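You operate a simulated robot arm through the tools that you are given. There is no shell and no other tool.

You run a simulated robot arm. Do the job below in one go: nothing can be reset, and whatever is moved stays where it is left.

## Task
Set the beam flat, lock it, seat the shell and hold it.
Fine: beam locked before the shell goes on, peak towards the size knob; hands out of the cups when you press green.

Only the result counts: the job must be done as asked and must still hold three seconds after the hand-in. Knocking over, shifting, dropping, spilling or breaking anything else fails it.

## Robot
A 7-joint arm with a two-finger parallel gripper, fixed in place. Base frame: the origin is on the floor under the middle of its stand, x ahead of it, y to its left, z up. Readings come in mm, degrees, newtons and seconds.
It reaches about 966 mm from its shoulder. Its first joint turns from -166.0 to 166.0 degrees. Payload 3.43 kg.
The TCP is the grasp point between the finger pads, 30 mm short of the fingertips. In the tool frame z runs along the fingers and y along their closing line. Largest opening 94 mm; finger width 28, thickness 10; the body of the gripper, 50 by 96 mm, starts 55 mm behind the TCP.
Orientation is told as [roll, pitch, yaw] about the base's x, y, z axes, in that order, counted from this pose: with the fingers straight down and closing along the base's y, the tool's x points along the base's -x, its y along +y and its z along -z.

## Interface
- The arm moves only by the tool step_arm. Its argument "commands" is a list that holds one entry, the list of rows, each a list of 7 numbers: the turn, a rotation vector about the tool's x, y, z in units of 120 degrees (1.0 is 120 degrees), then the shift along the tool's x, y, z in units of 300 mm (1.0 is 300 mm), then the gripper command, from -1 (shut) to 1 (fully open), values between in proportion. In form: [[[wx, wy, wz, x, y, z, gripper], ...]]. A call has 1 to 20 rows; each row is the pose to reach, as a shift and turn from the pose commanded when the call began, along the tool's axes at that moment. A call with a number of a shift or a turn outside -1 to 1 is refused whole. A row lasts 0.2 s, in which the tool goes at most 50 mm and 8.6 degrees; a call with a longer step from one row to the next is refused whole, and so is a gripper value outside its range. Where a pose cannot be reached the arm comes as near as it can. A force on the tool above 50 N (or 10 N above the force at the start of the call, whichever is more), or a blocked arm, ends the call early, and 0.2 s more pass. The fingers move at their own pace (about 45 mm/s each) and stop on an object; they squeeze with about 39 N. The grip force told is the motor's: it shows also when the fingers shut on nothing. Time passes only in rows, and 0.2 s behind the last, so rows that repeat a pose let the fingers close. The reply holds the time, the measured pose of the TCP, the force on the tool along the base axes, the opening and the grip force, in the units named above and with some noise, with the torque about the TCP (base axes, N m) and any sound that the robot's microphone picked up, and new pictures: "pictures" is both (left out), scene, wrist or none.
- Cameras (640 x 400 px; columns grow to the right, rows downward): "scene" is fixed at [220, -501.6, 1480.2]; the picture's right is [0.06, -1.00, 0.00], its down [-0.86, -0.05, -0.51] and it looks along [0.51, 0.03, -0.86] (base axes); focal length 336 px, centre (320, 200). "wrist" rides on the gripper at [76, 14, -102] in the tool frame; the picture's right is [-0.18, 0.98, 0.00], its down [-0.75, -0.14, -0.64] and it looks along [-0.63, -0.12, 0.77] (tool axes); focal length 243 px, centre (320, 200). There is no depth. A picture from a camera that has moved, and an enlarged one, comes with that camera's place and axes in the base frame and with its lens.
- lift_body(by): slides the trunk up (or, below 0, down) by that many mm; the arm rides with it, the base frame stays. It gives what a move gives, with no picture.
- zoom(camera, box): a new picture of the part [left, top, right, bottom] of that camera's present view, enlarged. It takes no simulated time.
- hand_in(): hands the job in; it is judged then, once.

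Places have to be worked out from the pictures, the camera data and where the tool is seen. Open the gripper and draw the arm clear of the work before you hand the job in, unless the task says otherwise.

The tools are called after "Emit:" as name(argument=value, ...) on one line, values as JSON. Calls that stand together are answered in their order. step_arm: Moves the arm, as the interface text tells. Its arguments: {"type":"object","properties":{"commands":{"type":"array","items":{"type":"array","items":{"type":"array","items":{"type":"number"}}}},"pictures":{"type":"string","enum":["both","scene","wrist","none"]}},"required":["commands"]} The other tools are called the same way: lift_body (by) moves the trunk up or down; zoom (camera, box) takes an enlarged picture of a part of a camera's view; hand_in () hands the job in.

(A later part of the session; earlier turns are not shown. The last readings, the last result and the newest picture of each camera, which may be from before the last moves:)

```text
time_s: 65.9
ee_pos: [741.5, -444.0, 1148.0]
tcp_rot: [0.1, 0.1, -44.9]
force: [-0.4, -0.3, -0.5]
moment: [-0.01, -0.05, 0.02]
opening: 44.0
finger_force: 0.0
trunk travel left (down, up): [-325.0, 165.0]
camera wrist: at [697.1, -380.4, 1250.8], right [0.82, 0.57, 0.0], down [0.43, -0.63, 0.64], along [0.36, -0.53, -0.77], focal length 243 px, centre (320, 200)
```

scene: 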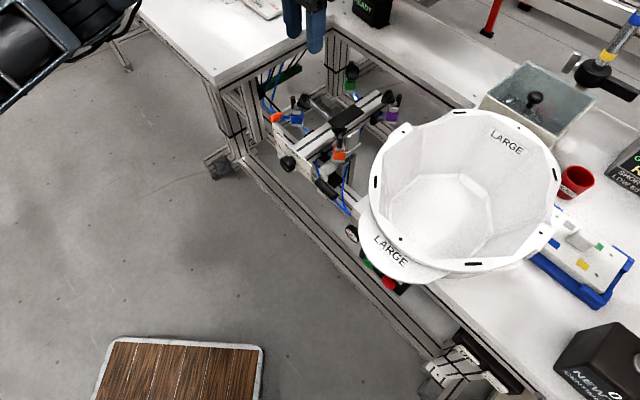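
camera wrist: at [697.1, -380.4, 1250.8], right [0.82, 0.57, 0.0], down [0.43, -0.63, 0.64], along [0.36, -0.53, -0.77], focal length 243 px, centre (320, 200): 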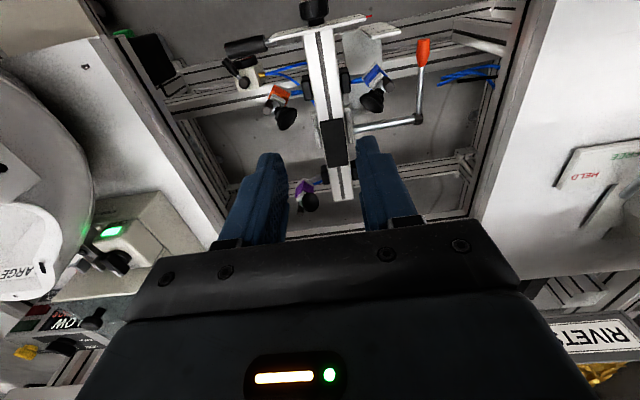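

Emit:
zoom(camera="wrist", box=[240, 0, 440, 220])

Emit:
zoom(camera="scene", box=[280, 60, 410, 180])

```text
1.82 times, centred on (340, 110) of wrist
camera zoom: at [697.1, -380.4, 1250.8], right [0.82, 0.57, 0.0], down [0.43, -0.63, 0.64], along [0.36, -0.53, -0.77], focal length 441 px, centre (284, 364)
```

zoom: 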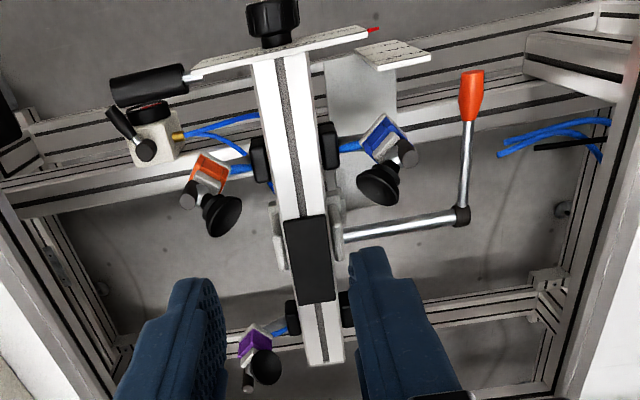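

```text
3.33 times, centred on (345, 120) of scene
camera zoom: at [220.0, -501.6, 1480.2], right [0.06, -1.0, 0.0], down [-0.86, -0.05, -0.51], along [0.51, 0.03, -0.86], focal length 1121 px, centre (237, 467)
```

zoom: 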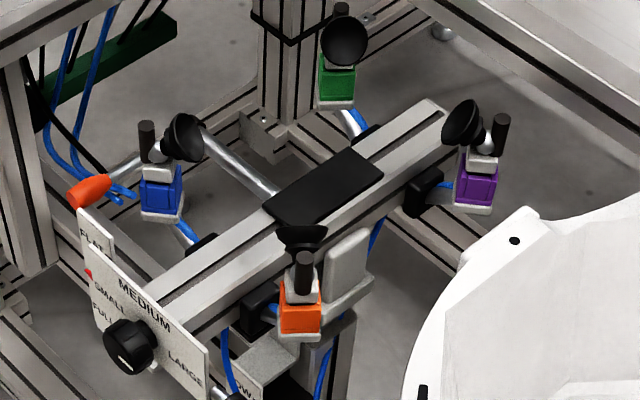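

Seat centre refined: cups at (±78,±60) around (829.5,-527.5), pad top z≈861; reach is fine. Now I go above the left-front rim facet of the shell (near (472,-561)), fingers to straddle the rim wall there, tool pitched 20°.

Emit:
step_arm(commands=[[[-0.002, -0.0221, -0.0434, 0.045, -0.1138, -0.034, 0.36], [-0.0039, -0.0442, -0.0868, 0.09, -0.2275, -0.068, 0.36], [-0.0059, -0.0663, -0.1301, 0.135, -0.3413, -0.102, 0.36], [-0.0078, -0.0884, -0.1735, 0.18, -0.455, -0.1365, 0.36], [-0.0098, -0.1105, -0.2169, 0.2256, -0.5688, -0.171, 0.36], [-0.0117, -0.1326, -0.2603, 0.2708, -0.6825, -0.205, 0.36], [-0.0137, -0.1547, -0.3036, 0.3159, -0.7963, -0.239, 0.36], [-0.0156, -0.1768, -0.347, 0.361, -0.91, -0.273, 0.36], [-0.0156, -0.1768, -0.347, 0.361, -0.91, -0.273, 0.36]]], pictures="both")

```text
time_s: 67.9
ee_pos: [472.2, -560.0, 1231.7]
tcp_rot: [-5.9, -20.0, -1.7]
force: [-0.1, -0.3, -1.8]
moment: [0.0, -0.01, -0.04]
opening: 63.8
finger_force: 0.1
trunk travel left (down, up): [-325.0, 165.0]
camera wrist: at [366.0, -532.7, 1299.4], right [0.23, 0.97, -0.03], down [0.48, -0.09, 0.87], along [0.84, -0.22, -0.49], focal length 243 px, centre (320, 200)
```

scene: 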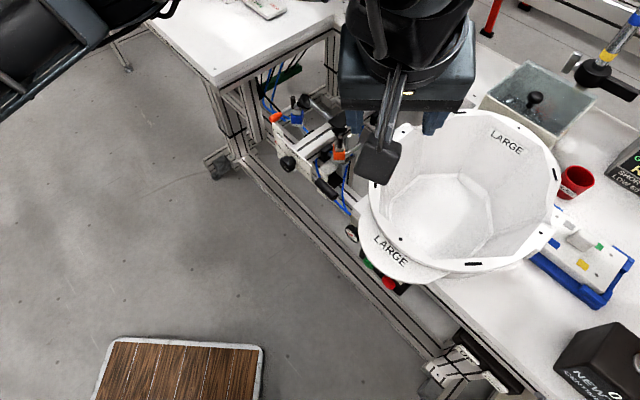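
wrist: 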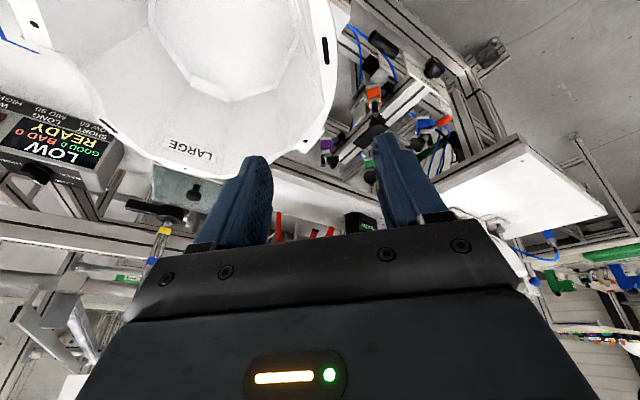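

The grasp point projects exactly onto the slot in that rim facet. I descend straight down to just above the rim first.

Emit:
step_arm(commands=[[[0, 0, 0, 0.026, 0.0075, 0.071, 0.36], [0, 0, 0, 0.052, 0.015, 0.142, 0.36], [0, 0, 0, 0.078, 0.0225, 0.213, 0.36], [0, 0, 0, 0.104, 0.03, 0.284, 0.36], [0, 0, 0, 0.104, 0.03, 0.284, 0.36]]], pictures="both")

```text
time_s: 69.1
ee_pos: [472.4, -560.2, 1141.4]
tcp_rot: [-5.8, -20.1, -1.7]
force: [-0.3, 0.6, 0.1]
moment: [0.0, 0.03, 0.01]
opening: 63.9
finger_force: 0.1
trunk travel left (down, up): [-325.0, 165.0]
camera wrist: at [366.0, -531.9, 1208.3], right [0.24, 0.97, -0.03], down [0.48, -0.09, 0.87], along [0.84, -0.22, -0.49], focal length 243 px, centre (320, 200)
```

scene: 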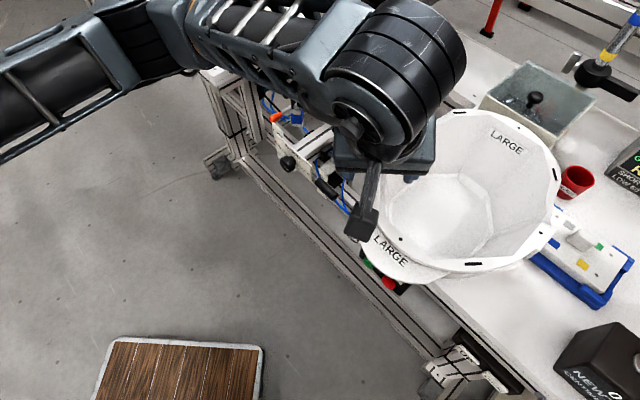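
wrist: 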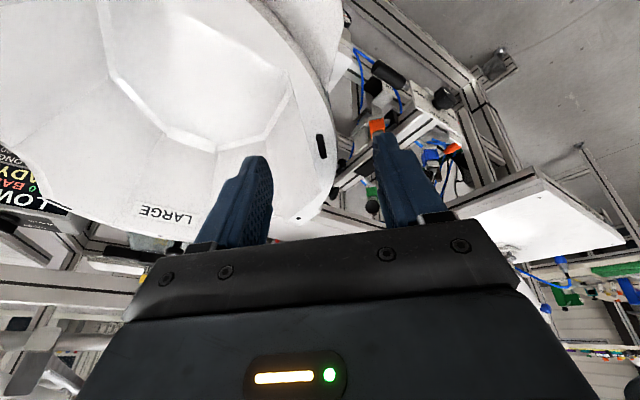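

Fingers straddle the rim wall well. I descend another 38 mm so the pads overlap the wall deeply.

Emit:
step_arm(commands=[[[0, 0, 0, 0.0145, 0.0035, 0.039, 0.36], [0, 0, 0, 0.029, 0.006, 0.079, 0.36], [0, 0, 0, 0.0433, 0.008, 0.118, 0.36], [0, 0, 0, 0.0433, 0.008, 0.118, 0.36]]], pictures="both")

```text
time_s: 70.1
ee_pos: [472.0, -560.7, 1101.8]
tcp_rot: [-5.8, -20.0, -1.8]
force: [1.0, -0.3, -0.6]
moment: [-0.01, 0.0, -0.03]
opening: 64.1
finger_force: 0.1
trunk travel left (down, up): [-325.0, 165.0]
camera wrist: at [365.2, -533.4, 1170.5], right [0.24, 0.97, -0.03], down [0.48, -0.09, 0.87], along [0.84, -0.22, -0.49], focal length 243 px, centre (320, 200)
```

scene: 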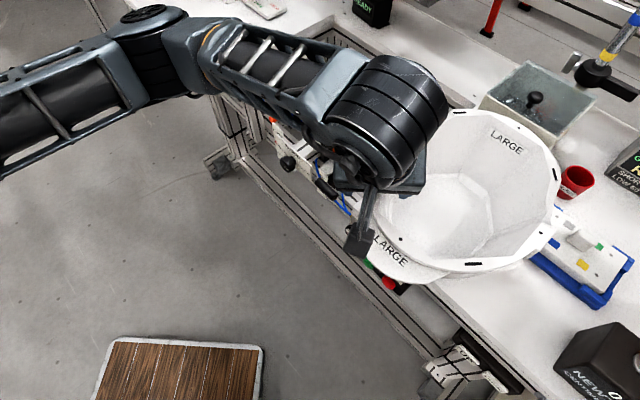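
wrist: 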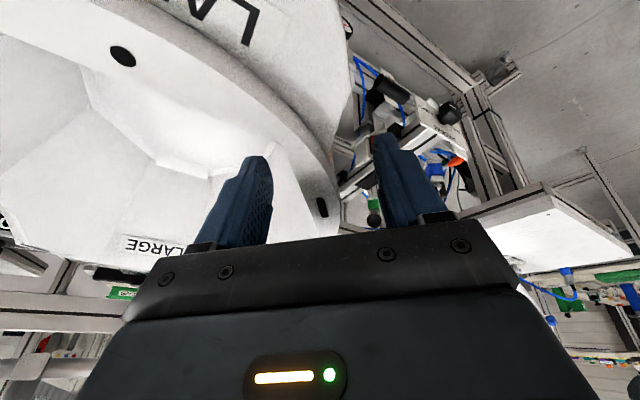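

The rim is centred between the fingers. I close on it.

Emit:
step_arm(commands=[[[0, 0, 0, 0, 0, 0, -1], [0, 0, 0, 0, 0, 0, -1], [0, 0, 0, 0, 0, 0, -1], [0, 0, 0, 0, 0, 0, -1], [0, 0, 0, 0, 0, 0, -1]]], pictures="both")

```text
time_s: 71.3
ee_pos: [471.2, -560.9, 1104.2]
tcp_rot: [-5.9, -19.9, -1.7]
force: [-1.4, -3.2, 4.5]
moment: [-1.2, -0.26, -0.19]
opening: 23.0
finger_force: 39.5
trunk travel left (down, up): [-325.0, 165.0]
camera wrist: at [365.1, -533.5, 1171.4], right [0.24, 0.97, -0.03], down [0.48, -0.09, 0.87], along [0.84, -0.22, -0.49], focal length 243 px, centre (320, 200)
```

scene: 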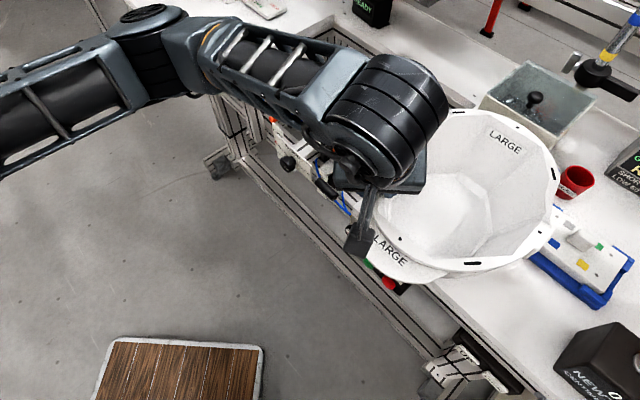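
wrist: 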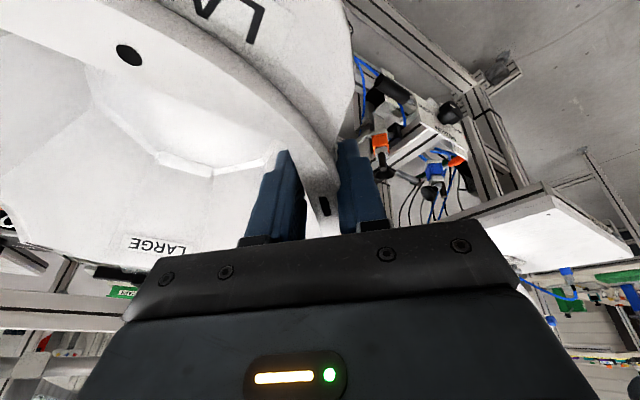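

Gripped at 23 mm with full force. I lift slowly by 15 mm and look at how the shell hangs.

Emit:
step_arm(commands=[[[0, 0, 0, -0.0057, -0.0016, -0.0156, -1], [0, 0, 0, -0.0114, -0.0033, -0.0311, -1], [0, 0, 0, -0.0171, -0.0049, -0.0467, -1], [0, 0, 0, -0.0171, -0.0049, -0.0467, -1]]], pictures="both")

```text
time_s: 72.3
ee_pos: [471.4, -560.4, 1117.2]
tcp_rot: [-5.8, -20.0, -1.8]
force: [-0.3, -1.5, -0.1]
moment: [-0.12, -0.03, -0.05]
opening: 20.6
finger_force: 38.9
trunk travel left (down, up): [-325.0, 165.0]
camera wrist: at [365.6, -533.4, 1185.4], right [0.24, 0.97, -0.03], down [0.48, -0.09, 0.87], along [0.84, -0.22, -0.49], focal length 243 px, centre (320, 200)
```

scene: 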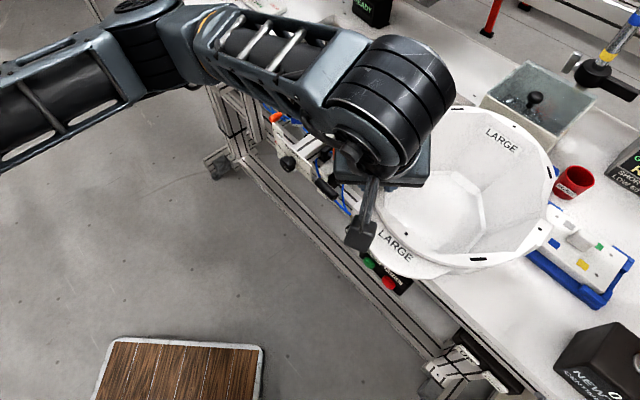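
wrist: 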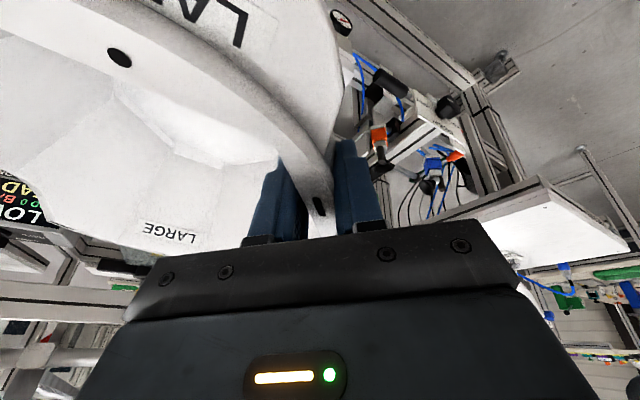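

Emit:
zoom(camera="scene", box=[340, 90, 600, 290])

Emit:
zoom(camera="wrist", box=[200, 100, 440, 250])

```text
2.00 times, centred on (470, 190) of scene
camera zoom: at [220.0, -501.6, 1480.2], right [0.06, -1.0, 0.0], down [-0.86, -0.05, -0.51], along [0.51, 0.03, -0.86], focal length 673 px, centre (20, 220)
```

zoom: 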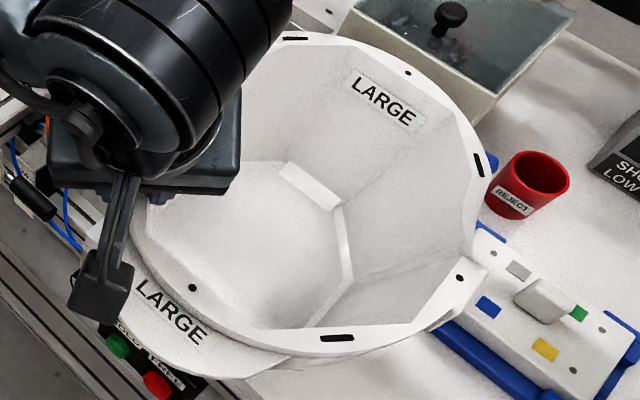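

```text
2.67 times, centred on (320, 175) of wrist
camera zoom: at [365.6, -533.4, 1185.4], right [0.24, 0.97, -0.03], down [0.48, -0.09, 0.87], along [0.84, -0.22, -0.49], focal length 647 px, centre (320, 267)
```

zoom: 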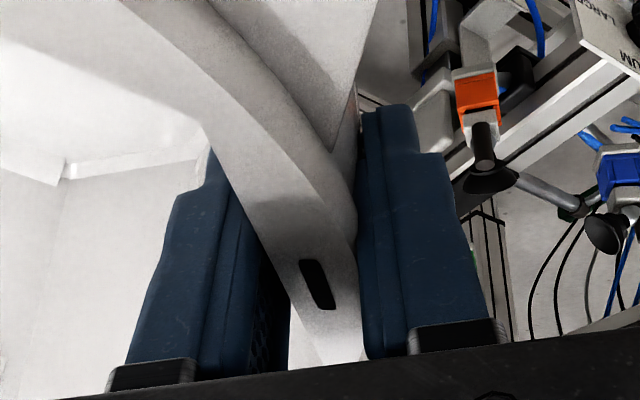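

The shell has tilted slightly in the grip and may still touch the table. I lift 40 mm more and check again.

Emit:
step_arm(commands=[[[0, 0, 0, -0.0114, -0.0033, -0.0311, -1], [0, 0, 0, -0.0228, -0.0065, -0.0623, -1], [0, 0, 0, -0.0342, -0.0098, -0.0935, -1], [0, 0, 0, -0.0456, -0.0131, -0.1246, -1], [0, 0, 0, -0.0456, -0.0131, -0.1246, -1]]], pictures="both")

Emit:
zoom(camera="scene", box=[340, 90, 600, 290])

```text
time_s: 73.5
ee_pos: [471.5, -558.9, 1157.6]
tcp_rot: [-5.9, -20.0, -1.7]
force: [-0.7, -0.2, -2.6]
moment: [0.37, 0.03, -0.01]
opening: 20.7
finger_force: 39.2
trunk travel left (down, up): [-325.0, 165.0]
camera wrist: at [365.1, -532.6, 1225.4], right [0.24, 0.97, -0.03], down [0.48, -0.09, 0.87], along [0.84, -0.22, -0.49], focal length 243 px, centre (320, 200)
```

scene: 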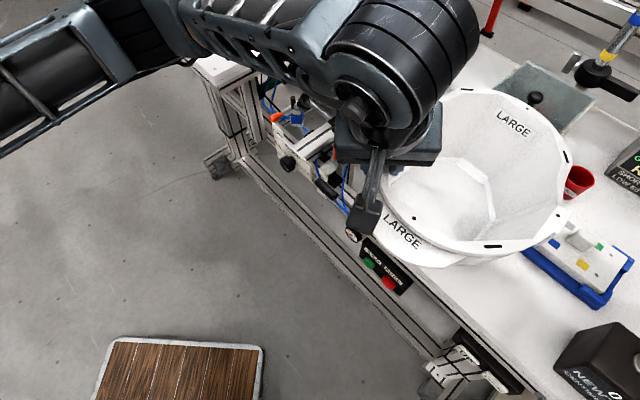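
wrist: 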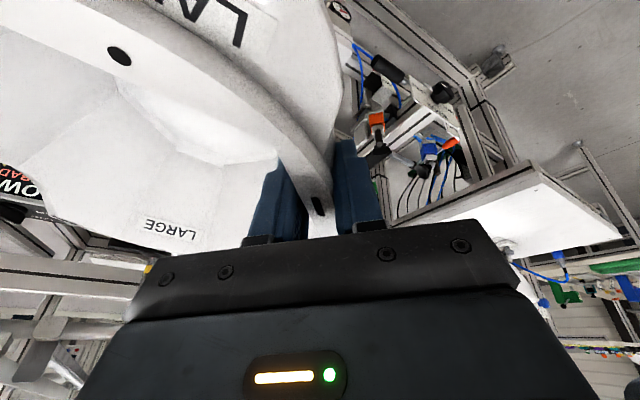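

```text
2.00 times, centred on (470, 190) of scene
camera zoom: at [220.0, -501.6, 1480.2], right [0.06, -1.0, 0.0], down [-0.86, -0.05, -0.51], along [0.51, 0.03, -0.86], focal length 673 px, centre (20, 220)
```

zoom: 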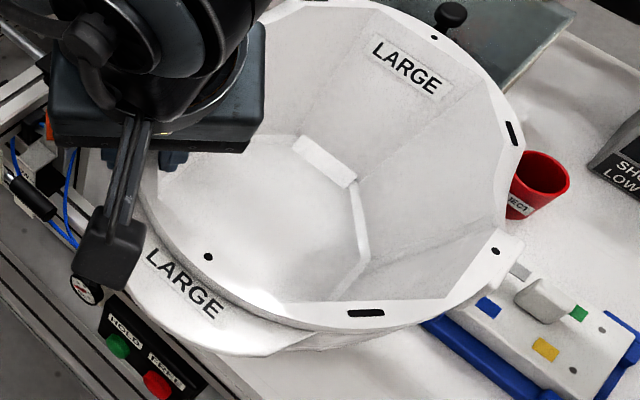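

The shell (~0.3 kg) hangs firmly; from its rim features it is tilted ≈7° (right side low) and yawed +2°. I rotate the tool to level it and square it (peak along the bench), staying at this height.

Emit:
step_arm(commands=[[[0.012, -0.0012, 0, -0.002, -0.001, -0.004, -1], [0.024, -0.0024, 0, -0.003, -0.001, -0.007, -1], [0.036, -0.0036, -0.0005, -0.004, -0.001, -0.01, -1], [0.048, -0.0048, -0.001, -0.004, -0.001, -0.01, -1], [0.0604, -0.006, -0.001, -0.004, -0.001, -0.01, -1], [0.0604, -0.006, -0.001, -0.004, -0.001, -0.01, -1]]], pictures="both")

Emit:
zoom(camera="scene", box=[340, 70, 600, 270])

```text
time_s: 74.9
ee_pos: [471.2, -560.6, 1160.9]
tcp_rot: [-13.2, -20.7, -1.5]
force: [-0.1, 0.4, -3.0]
moment: [0.4, 0.01, -0.03]
opening: 20.9
finger_force: 39.1
trunk travel left (down, up): [-325.0, 165.0]
camera wrist: at [366.0, -520.2, 1223.0], right [0.28, 0.95, -0.14], down [0.47, 0.0, 0.88], along [0.84, -0.31, -0.45], focal length 243 px, centre (320, 200)
```

scene: 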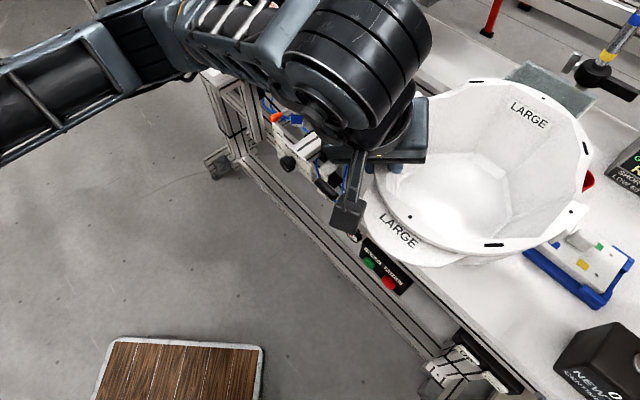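
wrist: 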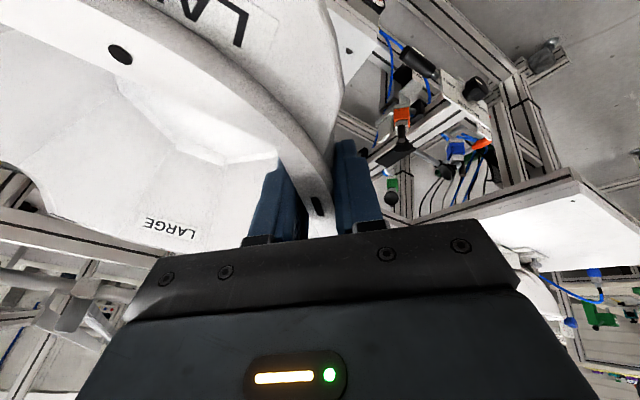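

```text
2.00 times, centred on (470, 170) of scene
camera zoom: at [220.0, -501.6, 1480.2], right [0.06, -1.0, 0.0], down [-0.86, -0.05, -0.51], along [0.51, 0.03, -0.86], focal length 673 px, centre (20, 260)
```

zoom: 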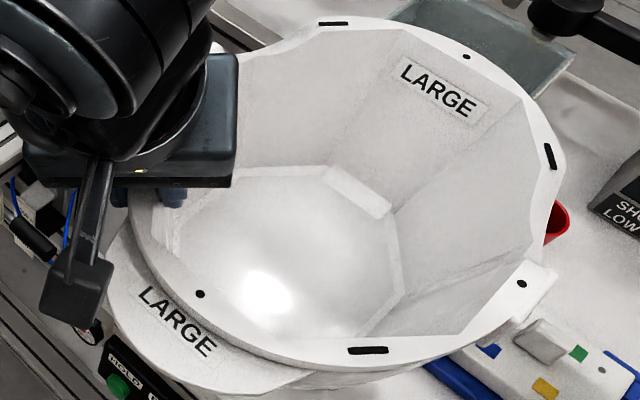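

The shell is now level (<0.5°) and square (peak yaw ≈134.7°), centre (476,-676), offset (5,-115,16) from the TCP. I carry it in two gentle moves to above the seat centre (829.5,-527.5).

Emit:
step_arm(commands=[[[0, 0, 0, -0.027, 0.015, 0.007, -1], [0, 0, 0, -0.08, 0.045, 0.021, -1], [0, 0, 0, -0.15, 0.083, 0.0385, -1], [0, 0, 0, -0.23, 0.128, 0.059, -1], [0, 0, 0, -0.31, 0.172, 0.08, -1], [0, 0, 0, -0.39, 0.2165, 0.1, -1], [0, 0, 0, -0.46, 0.255, 0.118, -1], [0, 0, 0, -0.515, 0.286, 0.1325, -1], [0, 0, 0, -0.544, 0.302, 0.14, -1], [0, 0, 0, -0.544, 0.302, 0.14, -1]]], pictures="both")

```text
time_s: 77.1
ee_pos: [649.5, -487.0, 1160.9]
tcp_rot: [-13.1, -20.7, -1.3]
force: [0.2, -0.3, -3.4]
moment: [0.39, 0.0, 0.01]
opening: 20.5
finger_force: 39.3
trunk travel left (down, up): [-325.0, 165.0]
camera wrist: at [544.5, -447.6, 1224.0], right [0.28, 0.95, -0.14], down [0.47, 0.0, 0.88], along [0.84, -0.31, -0.45], focal length 243 px, centre (320, 200)
```

scene: 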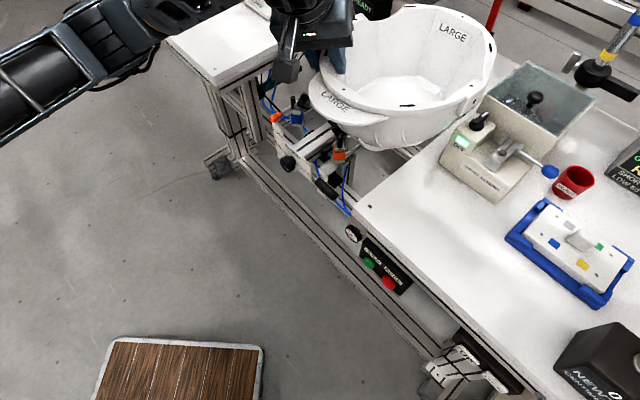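
wrist: 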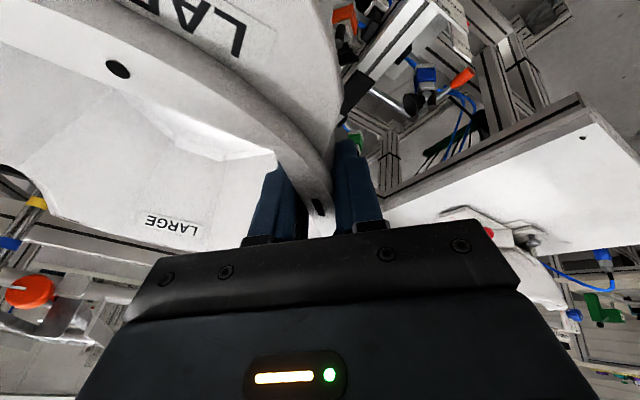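

Half-way, the shell hangs unchanged. I continue the second half to above the seat.

Emit:
step_arm(commands=[[[0, 0, 0, -0.027, 0.015, 0.007, -1], [0, 0, 0, -0.08, 0.045, 0.0205, -1], [0, 0, 0, -0.15, 0.0843, 0.0384, -1], [0, 0, 0, -0.23, 0.129, 0.059, -1], [0, 0, 0, -0.31, 0.174, 0.079, -1], [0, 0, 0, -0.39, 0.219, 0.0998, -1], [0, 0, 0, -0.455, 0.256, 0.1165, -1], [0, 0, 0, -0.51, 0.287, 0.1306, -1], [0, 0, 0, -0.539, 0.303, 0.138, -1], [0, 0, 0, -0.539, 0.303, 0.138, -1]]], pictures="both")

Emit:
zoom(camera="scene", box=[240, 0, 440, 160])

```text
time_s: 79.3
ee_pos: [822.2, -412.1, 1160.2]
tcp_rot: [-13.1, -20.8, -1.4]
force: [-9.7, 5.9, -2.0]
moment: [0.18, -0.11, -1.75]
opening: 30.0
finger_force: 39.3
trunk travel left (down, up): [-325.0, 165.0]
camera wrist: at [717.1, -372.2, 1223.9], right [0.28, 0.95, -0.14], down [0.47, 0.0, 0.88], along [0.84, -0.31, -0.45], focal length 243 px, centre (320, 200)
```

scene: 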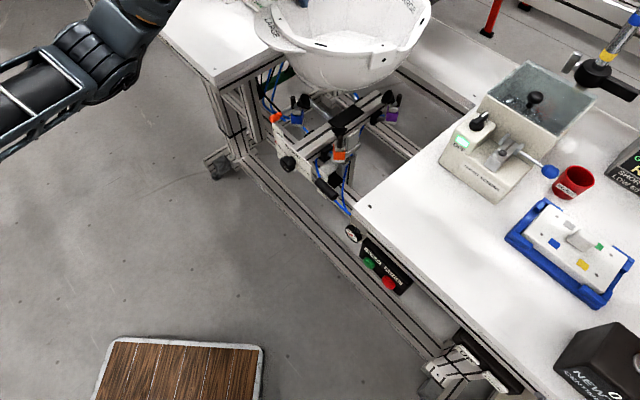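
wrist: 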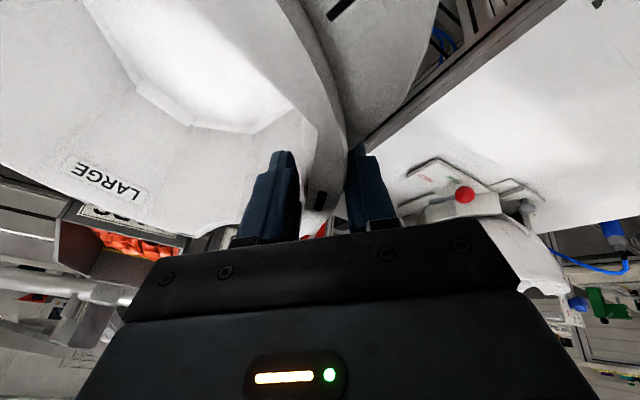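

```text
2.50 times, centred on (340, 80) of scene
camera zoom: at [220.0, -501.6, 1480.2], right [0.06, -1.0, 0.0], down [-0.86, -0.05, -0.51], along [0.51, 0.03, -0.86], focal length 841 px, centre (270, 500)
```

zoom: 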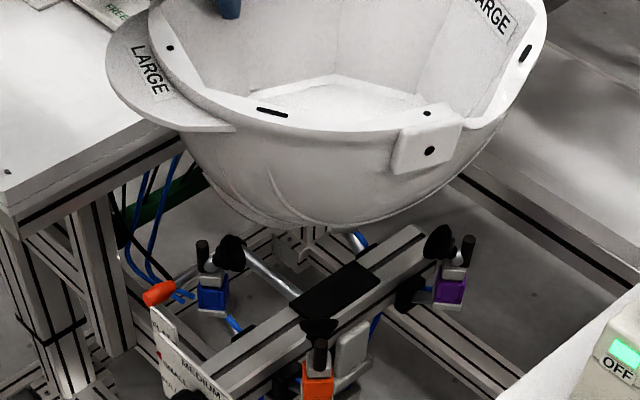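

The shell met something behind (opening grew to 30 mm, side force): by triangulation the PLUGS/RIVETS bins overhang the back of the bay at about z≥1100, so I carried it too high. I back straight away toward the bench front by 70 mm.

Emit:
step_arm(commands=[[[0, 0, 0, 0.02, 0.018, -0.012, -1], [0, 0, 0, 0.06, 0.054, -0.036, -1], [0, 0, 0, 0.11, 0.0995, -0.066, -1], [0, 0, 0, 0.158, 0.143, -0.095, -1], [0, 0, 0, 0.158, 0.143, -0.095, -1]]], pictures="both")

Emit:
zoom(camera="wrist", box=[60, 120, 420, 280])

Emit:
zoom(camera="scene", box=[220, 0, 480, 180])

```text
time_s: 80.5
ee_pos: [773.4, -362.3, 1161.6]
tcp_rot: [-13.2, -20.6, -1.3]
force: [-0.5, -0.4, -3.9]
moment: [0.39, 0.0, -0.01]
opening: 20.1
finger_force: 39.5
trunk travel left (down, up): [-325.0, 165.0]
camera wrist: at [667.7, -322.1, 1224.7], right [0.28, 0.95, -0.14], down [0.47, 0.0, 0.88], along [0.84, -0.31, -0.45], focal length 243 px, centre (320, 200)
```

scene: 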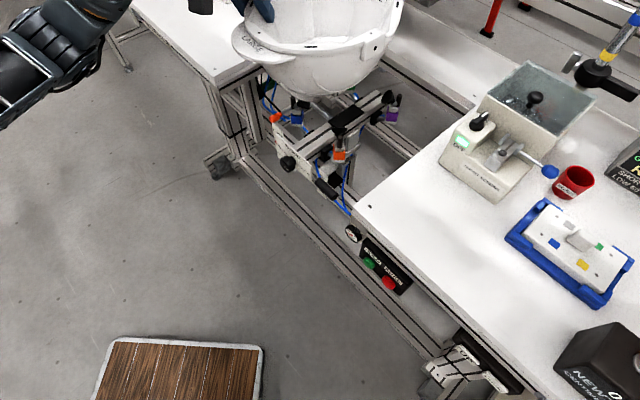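
wrist: 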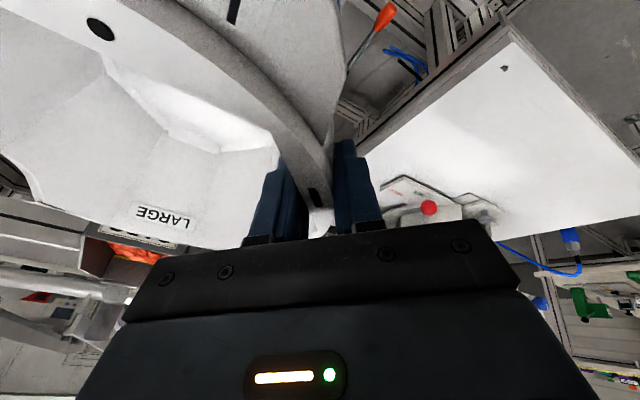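

```text
1.78 times, centred on (240, 200) of wrist
camera zoom: at [667.7, -322.1, 1224.7], right [0.28, 0.95, -0.14], down [0.47, 0.0, 0.88], along [0.84, -0.31, -0.45], focal length 431 px, centre (462, 200)
```

zoom: 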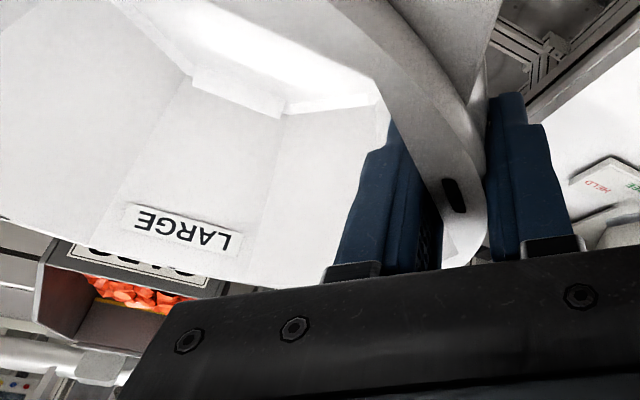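

```text
2.22 times, centred on (350, 90) of scene
camera zoom: at [220.0, -501.6, 1480.2], right [0.06, -1.0, 0.0], down [-0.86, -0.05, -0.51], along [0.51, 0.03, -0.86], focal length 748 px, centre (253, 444)
```

zoom: 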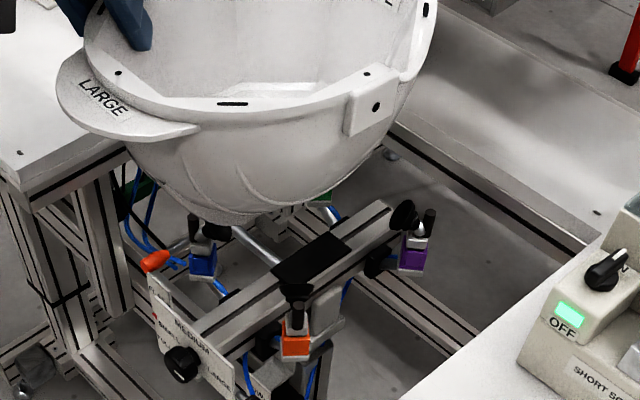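

Backing off freed it: the grip is flush again (20 mm) and the shell is level, centre ≈(770,-479), yaw off by only −2.6°. The bins' bottoms are at z≈1115, so I correct the yaw and lower to rim z≈1094 here before going in underneath them.

Emit:
step_arm(commands=[[[-0.001, -0.0006, -0.0025, 0.01, 0.008, 0.025, -1], [-0.0025, -0.0015, -0.0065, 0.03, 0.024, 0.076, -1], [-0.0045, -0.0027, -0.0115, 0.052, 0.0415, 0.131, -1], [-0.0062, -0.0037, -0.016, 0.075, 0.06, 0.19, -1], [-0.0077, -0.0046, -0.0197, 0.092, 0.073, 0.231, -1], [-0.0077, -0.0046, -0.0197, 0.0973, 0.0773, 0.2447, -1], [-0.0077, -0.0046, -0.0197, 0.0973, 0.0773, 0.2447, -1]]], pictures="both")

Emit:
zoom(camera="scene", box=[230, 0, 450, 180])

```text
time_s: 82.1
ee_pos: [772.7, -355.7, 1077.9]
tcp_rot: [-13.2, -20.7, 1.1]
force: [0.5, 0.3, -2.9]
moment: [0.43, 0.0, 0.01]
opening: 20.0
finger_force: 39.1
trunk travel left (down, up): [-325.0, 165.0]
camera wrist: at [665.9, -321.1, 1141.2], right [0.23, 0.96, -0.14], down [0.47, 0.02, 0.88], along [0.85, -0.27, -0.45], focal length 243 px, centre (320, 200)
```

scene: 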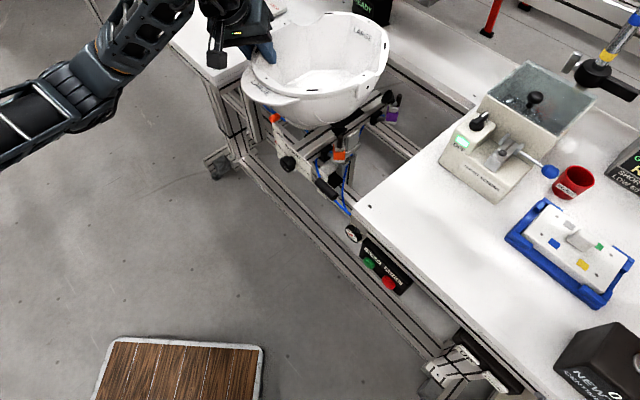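
wrist: 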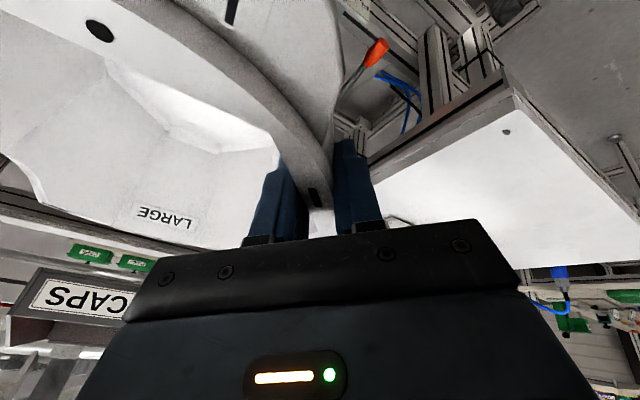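

```text
2.22 times, centred on (340, 90) of scene
camera zoom: at [220.0, -501.6, 1480.2], right [0.06, -1.0, 0.0], down [-0.86, -0.05, -0.51], along [0.51, 0.03, -0.86], focal length 748 px, centre (276, 444)
```

zoom: 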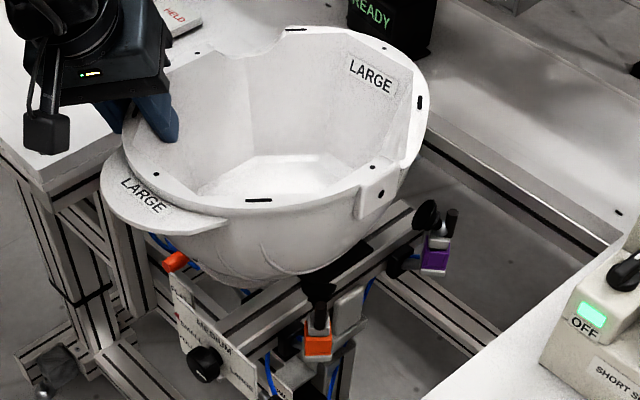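

Shell is square (peak yaw ≈135.5°), rim z≈1091, centre ≈(775.5,-472), beneath the bins' level. I move it straight in along the beam toward the seat centre, first half, checking force.

Emit:
step_arm(commands=[[[0, 0, 0, -0.012, -0.012, 0.0075, -1], [0, 0, 0, -0.035, -0.036, 0.022, -1], [0, 0, 0, -0.06, -0.061, 0.038, -1], [0, 0, 0, -0.0825, -0.0845, 0.052, -1], [0, 0, 0, -0.0825, -0.0845, 0.052, -1]]], pictures="both")

Emit:
zoom(camera="scene", box=[230, 0, 450, 180])

```text
time_s: 83.3
ee_pos: [800.6, -384.4, 1077.4]
tcp_rot: [-13.2, -20.8, 1.1]
force: [0.1, 0.3, -3.4]
moment: [0.4, -0.03, -0.01]
opening: 20.2
finger_force: 39.5
trunk travel left (down, up): [-325.0, 165.0]
camera wrist: at [694.4, -348.6, 1141.1], right [0.23, 0.96, -0.14], down [0.47, 0.02, 0.88], along [0.85, -0.27, -0.45], focal length 243 px, centre (320, 200)
```

scene: 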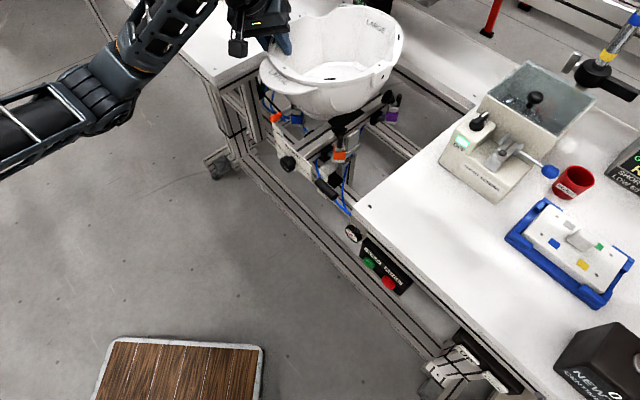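
wrist: 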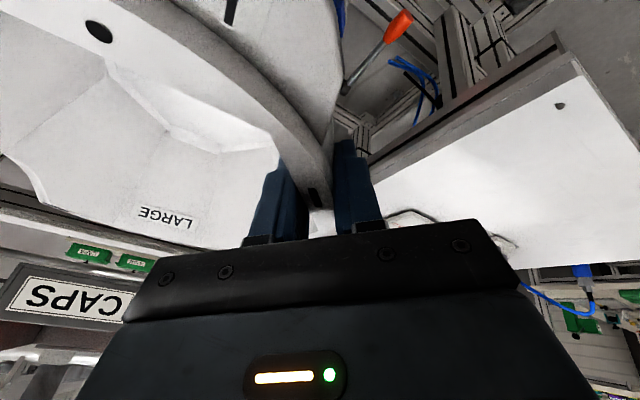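

```text
2.22 times, centred on (340, 90) of scene
camera zoom: at [220.0, -501.6, 1480.2], right [0.06, -1.0, 0.0], down [-0.86, -0.05, -0.51], along [0.51, 0.03, -0.86], focal length 748 px, centre (276, 444)
```

zoom: 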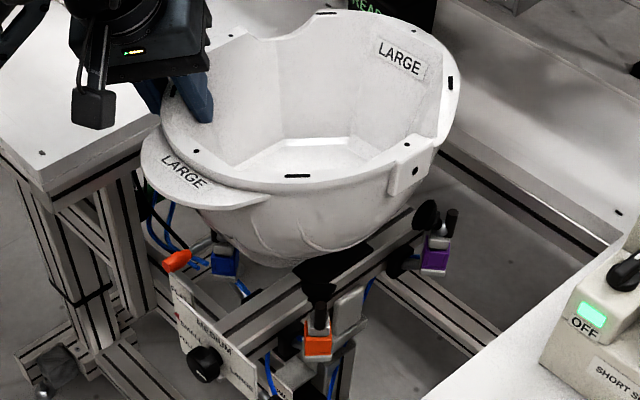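

No contact, grip unchanged. Second half of the inward move.

Emit:
step_arm(commands=[[[0, 0, 0, -0.012, -0.012, 0.0075, -1], [0, 0, 0, -0.035, -0.036, 0.022, -1], [0, 0, 0, -0.058, -0.06, 0.037, -1], [0, 0, 0, -0.08, -0.081, 0.0505, -1], [0, 0, 0, -0.08, -0.081, 0.0505, -1]]], pictures="both")

Emit:
zoom(camera="scene", box=[230, 0, 450, 180])

```text
time_s: 84.5
ee_pos: [826.7, -410.6, 1078.6]
tcp_rot: [-13.3, -20.7, 1.1]
force: [-0.4, 0.3, -3.7]
moment: [0.4, -0.01, 0.02]
opening: 20.2
finger_force: 39.3
trunk travel left (down, up): [-325.0, 165.0]
camera wrist: at [719.7, -375.0, 1141.4], right [0.23, 0.96, -0.14], down [0.47, 0.02, 0.88], along [0.85, -0.27, -0.45], focal length 243 px, centre (320, 200)
```

scene: 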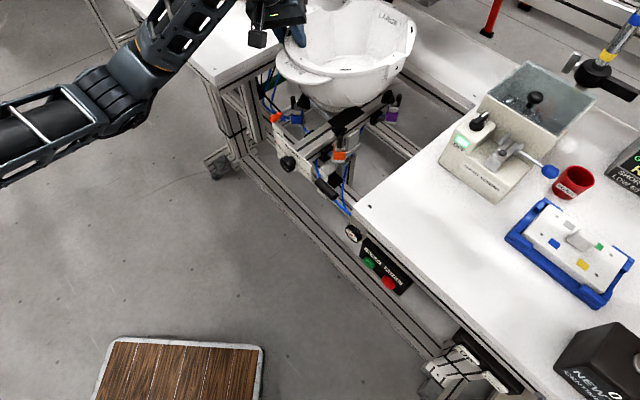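
wrist: 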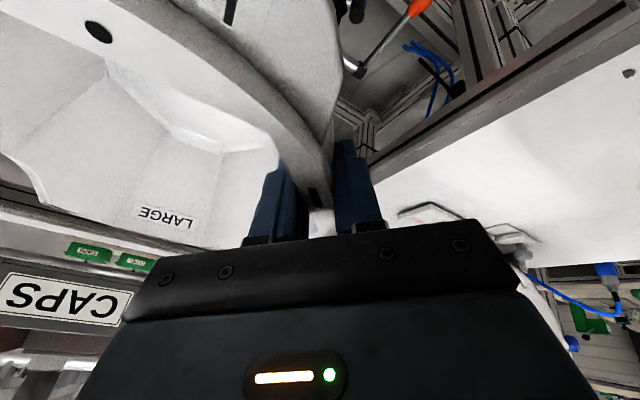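

```text
2.22 times, centred on (340, 90) of scene
camera zoom: at [220.0, -501.6, 1480.2], right [0.06, -1.0, 0.0], down [-0.86, -0.05, -0.51], along [0.51, 0.03, -0.86], focal length 748 px, centre (276, 444)
```

zoom: 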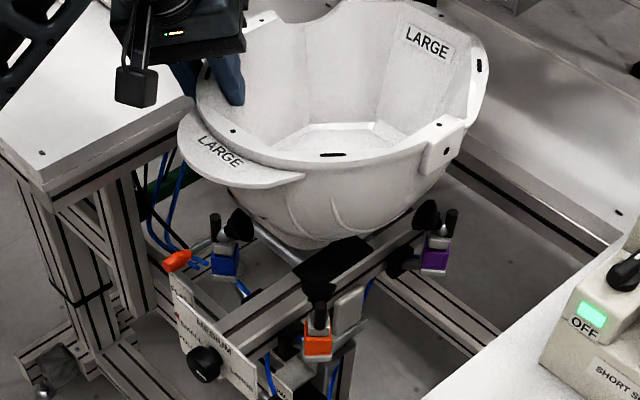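

The shell is over the seat (centre ≈(829,-526) vs target (829.5,-527.5)), square and level. I lower it 45 mm first.

Emit:
step_arm(commands=[[[0, 0, 0, 0.008, 0.005, 0.02, -1], [0, 0, 0, 0.018, 0.011, 0.046, -1], [0, 0, 0, 0.029, 0.0175, 0.075, -1], [0, 0, 0, 0.04, 0.024, 0.103, -1], [0, 0, 0, 0.048, 0.029, 0.124, -1], [0, 0, 0, 0.053, 0.032, 0.1366, -1], [0, 0, 0, 0.053, 0.032, 0.1366, -1]]], pictures="both")

Emit:
zoom(camera="scene", box=[240, 20, 440, 180])

```text
time_s: 86.1
ee_pos: [824.3, -410.8, 1033.8]
tcp_rot: [-13.1, -20.8, 1.1]
force: [0.5, 0.8, -3.4]
moment: [0.41, 0.02, 0.01]
opening: 20.1
finger_force: 39.2
trunk travel left (down, up): [-325.0, 165.0]
camera wrist: at [718.9, -375.4, 1096.7], right [0.23, 0.96, -0.14], down [0.47, 0.02, 0.88], along [0.85, -0.27, -0.45], focal length 243 px, centre (320, 200)
```

scene: 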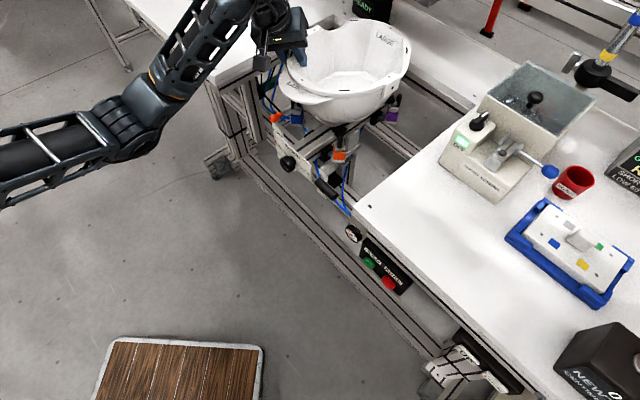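
wrist: 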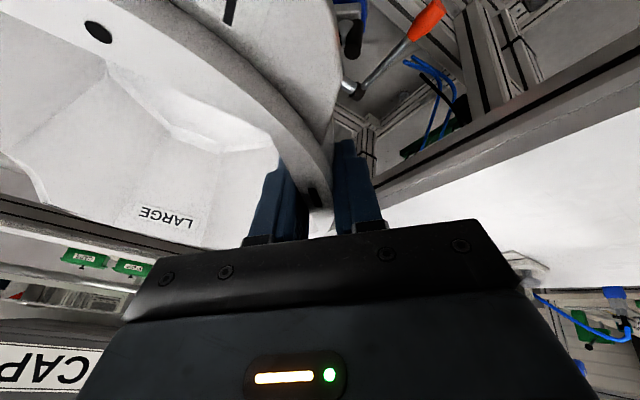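

```text
2.50 times, centred on (340, 100) of scene
camera zoom: at [220.0, -501.6, 1480.2], right [0.06, -1.0, 0.0], down [-0.86, -0.05, -0.51], along [0.51, 0.03, -0.86], focal length 841 px, centre (270, 450)
```

zoom: 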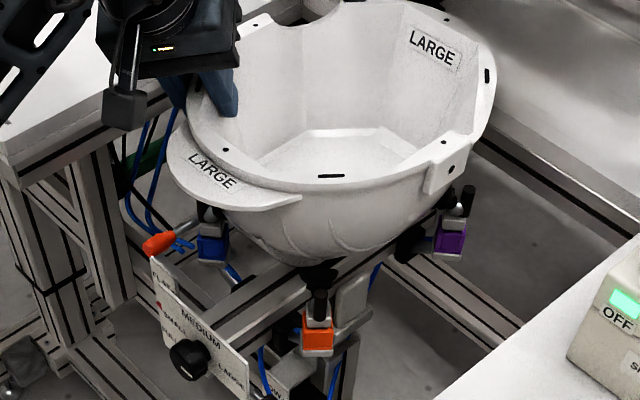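

Still no contact; centre is within ~2.5 mm of the target. I lower in small steps watching the vertical force.

Emit:
step_arm(commands=[[[0, 0, 0, 0.0, 0.001, 0.0145, -1], [0, 0, 0, 0.0047, 0.0028, 0.0268, -1], [0, 0, 0, 0.0047, 0.0028, 0.0268, -1]]], pictures="none")

Emit:
step_arm(commands=[[[0, 0, 0, 0.0035, 0.0021, 0.0091, -1], [0, 0, 0, 0.0059, 0.0036, 0.0152, -1], [0, 0, 0, 0.0059, 0.0036, 0.0152, -1]]], pictures="none")

```text
time_s: 86.9
ee_pos: [828.7, -412.3, 1025.1]
tcp_rot: [-13.2, -20.7, 1.2]
force: [0.6, -0.2, -4.6]
moment: [0.42, -0.02, -0.02]
opening: 20.2
finger_force: 39.1
trunk travel left (down, up): [-325.0, 165.0]
```

```text
time_s: 87.7
ee_pos: [828.3, -413.3, 1020.3]
tcp_rot: [-13.2, -20.6, 1.1]
force: [-0.1, 0.1, -3.2]
moment: [0.4, -0.01, -0.02]
opening: 20.1
finger_force: 39.0
trunk travel left (down, up): [-325.0, 165.0]
```

Emit:
step_arm(commands=[[[0, 0, 0, 0.0035, 0.0021, 0.0091, -1], [0, 0, 0, 0.0047, 0.0028, 0.0121, -1], [0, 0, 0, 0.0047, 0.0028, 0.0121, -1]]], pictures="none")

Emit:
step_arm(commands=[[[0, 0, 0, 0.0024, 0.0014, 0.0061, -1], [0, 0, 0, 0.0035, 0.0021, 0.0091, -1], [0, 0, 0, 0.0035, 0.0021, 0.0091, -1]]], pictures="both")

Emit:
zoom(camera="scene", box=[240, 20, 440, 180])

```text
time_s: 88.5
ee_pos: [828.3, -413.4, 1017.1]
tcp_rot: [-13.3, -20.8, 1.2]
force: [0.1, 0.4, -2.4]
moment: [0.38, 0.0, -0.02]
opening: 20.4
finger_force: 39.1
trunk travel left (down, up): [-325.0, 165.0]
```

```text
time_s: 89.3
ee_pos: [827.1, -412.7, 1013.1]
tcp_rot: [-13.2, -20.7, 1.1]
force: [1.6, 0.5, -2.2]
moment: [0.23, 0.06, 0.09]
opening: 20.2
finger_force: 38.6
trunk travel left (down, up): [-325.0, 165.0]
camera wrist: at [720.4, -376.5, 1076.5], right [0.23, 0.96, -0.14], down [0.47, 0.02, 0.88], along [0.85, -0.27, -0.45], focal length 243 px, centre (320, 200)
```

scene: 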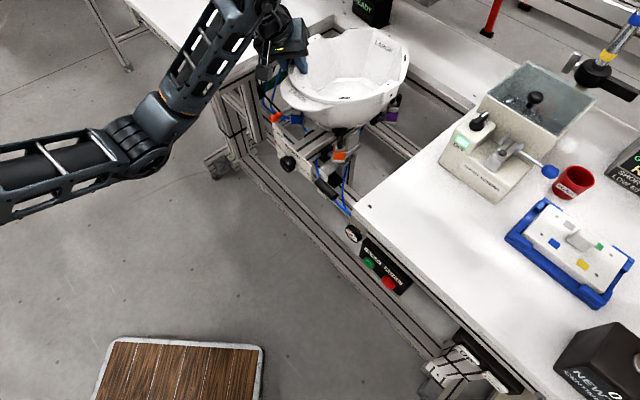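
wrist: 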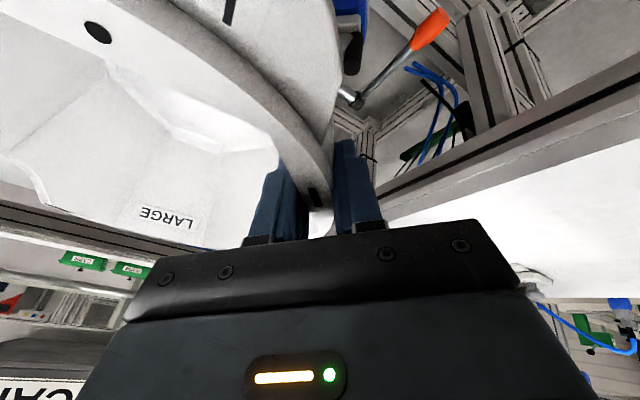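

```text
2.50 times, centred on (340, 100) of scene
camera zoom: at [220.0, -501.6, 1480.2], right [0.06, -1.0, 0.0], down [-0.86, -0.05, -0.51], along [0.51, 0.03, -0.86], focal length 841 px, centre (270, 450)
```

zoom: 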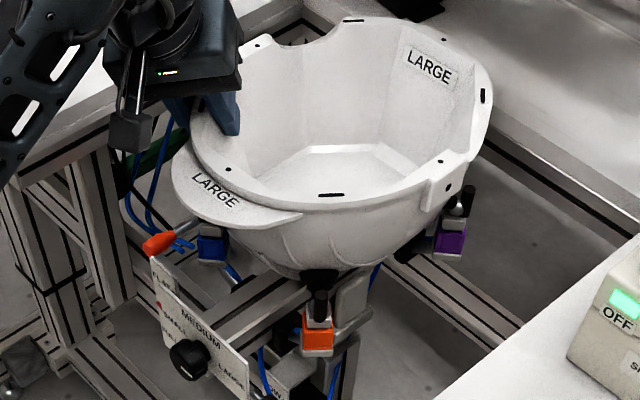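

Contact begins (moment and force changing). I lower a few more millimetres in 2 mm steps.

Emit:
step_arm(commands=[[[0, 0, 0, 0.0024, 0.0014, 0.0061, -1], [0, 0, 0, 0.0024, 0.0014, 0.0061, -1]]], pictures="none")

Emit:
step_arm(commands=[[[0, 0, 0, 0.0024, 0.0014, 0.0061, -1], [0, 0, 0, 0.0024, 0.0014, 0.0061, -1]]], pictures="none")

```text
time_s: 89.9
ee_pos: [827.8, -412.2, 1011.3]
tcp_rot: [-13.2, -20.7, 1.2]
force: [1.5, 1.5, 1.4]
moment: [0.07, -0.24, 0.15]
opening: 20.2
finger_force: 39.1
trunk travel left (down, up): [-325.0, 165.0]
```

```text
time_s: 90.5
ee_pos: [826.8, -410.8, 1009.8]
tcp_rot: [-13.3, -20.6, 1.2]
force: [-0.1, 4.0, 6.8]
moment: [-0.34, -0.46, 0.11]
opening: 19.9
finger_force: 39.2
trunk travel left (down, up): [-325.0, 165.0]
```

The shell is supported (Fz now upward ~7 N on the tool). I release by opening the fingers.

Emit:
step_arm(commands=[[[0, 0, 0, -0.0012, -0.0007, -0.003, -1], [0, 0, 0, -0.0012, -0.0007, -0.003, 0.1], [0, 0, 0, -0.0012, -0.0007, -0.003, 0.2], [0, 0, 0, -0.0012, -0.0007, -0.003, 0.2]]], pictures="both")

Emit:
zoom(camera="scene", box=[240, 20, 440, 180])

```text
time_s: 91.5
ee_pos: [828.3, -412.0, 1011.5]
tcp_rot: [-13.1, -20.6, 1.0]
force: [0.4, 0.1, 0.0]
moment: [0.05, -0.01, 0.03]
opening: 56.3
finger_force: 0.0
trunk travel left (down, up): [-325.0, 165.0]
camera wrist: at [720.9, -376.4, 1073.6], right [0.23, 0.96, -0.14], down [0.47, 0.02, 0.88], along [0.85, -0.27, -0.45], focal length 243 px, centre (320, 200)
```

scene: 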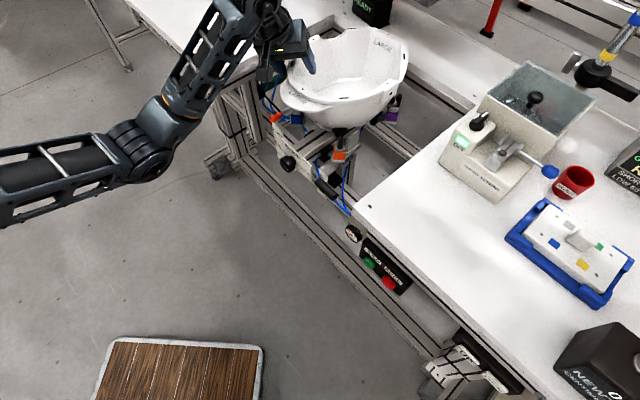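
wrist: 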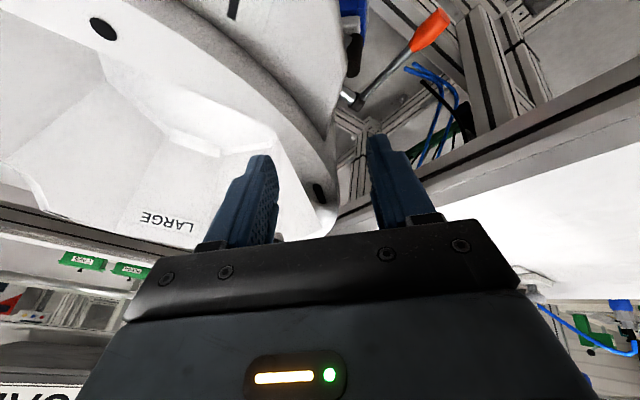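

```text
2.50 times, centred on (340, 100) of scene
camera zoom: at [220.0, -501.6, 1480.2], right [0.06, -1.0, 0.0], down [-0.86, -0.05, -0.51], along [0.51, 0.03, -0.86], focal length 841 px, centre (270, 450)
```

zoom: 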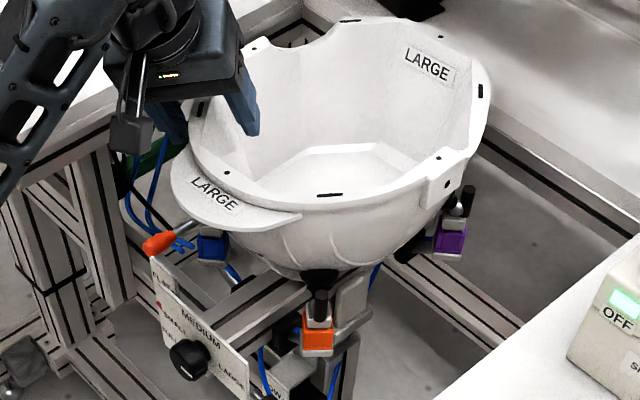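

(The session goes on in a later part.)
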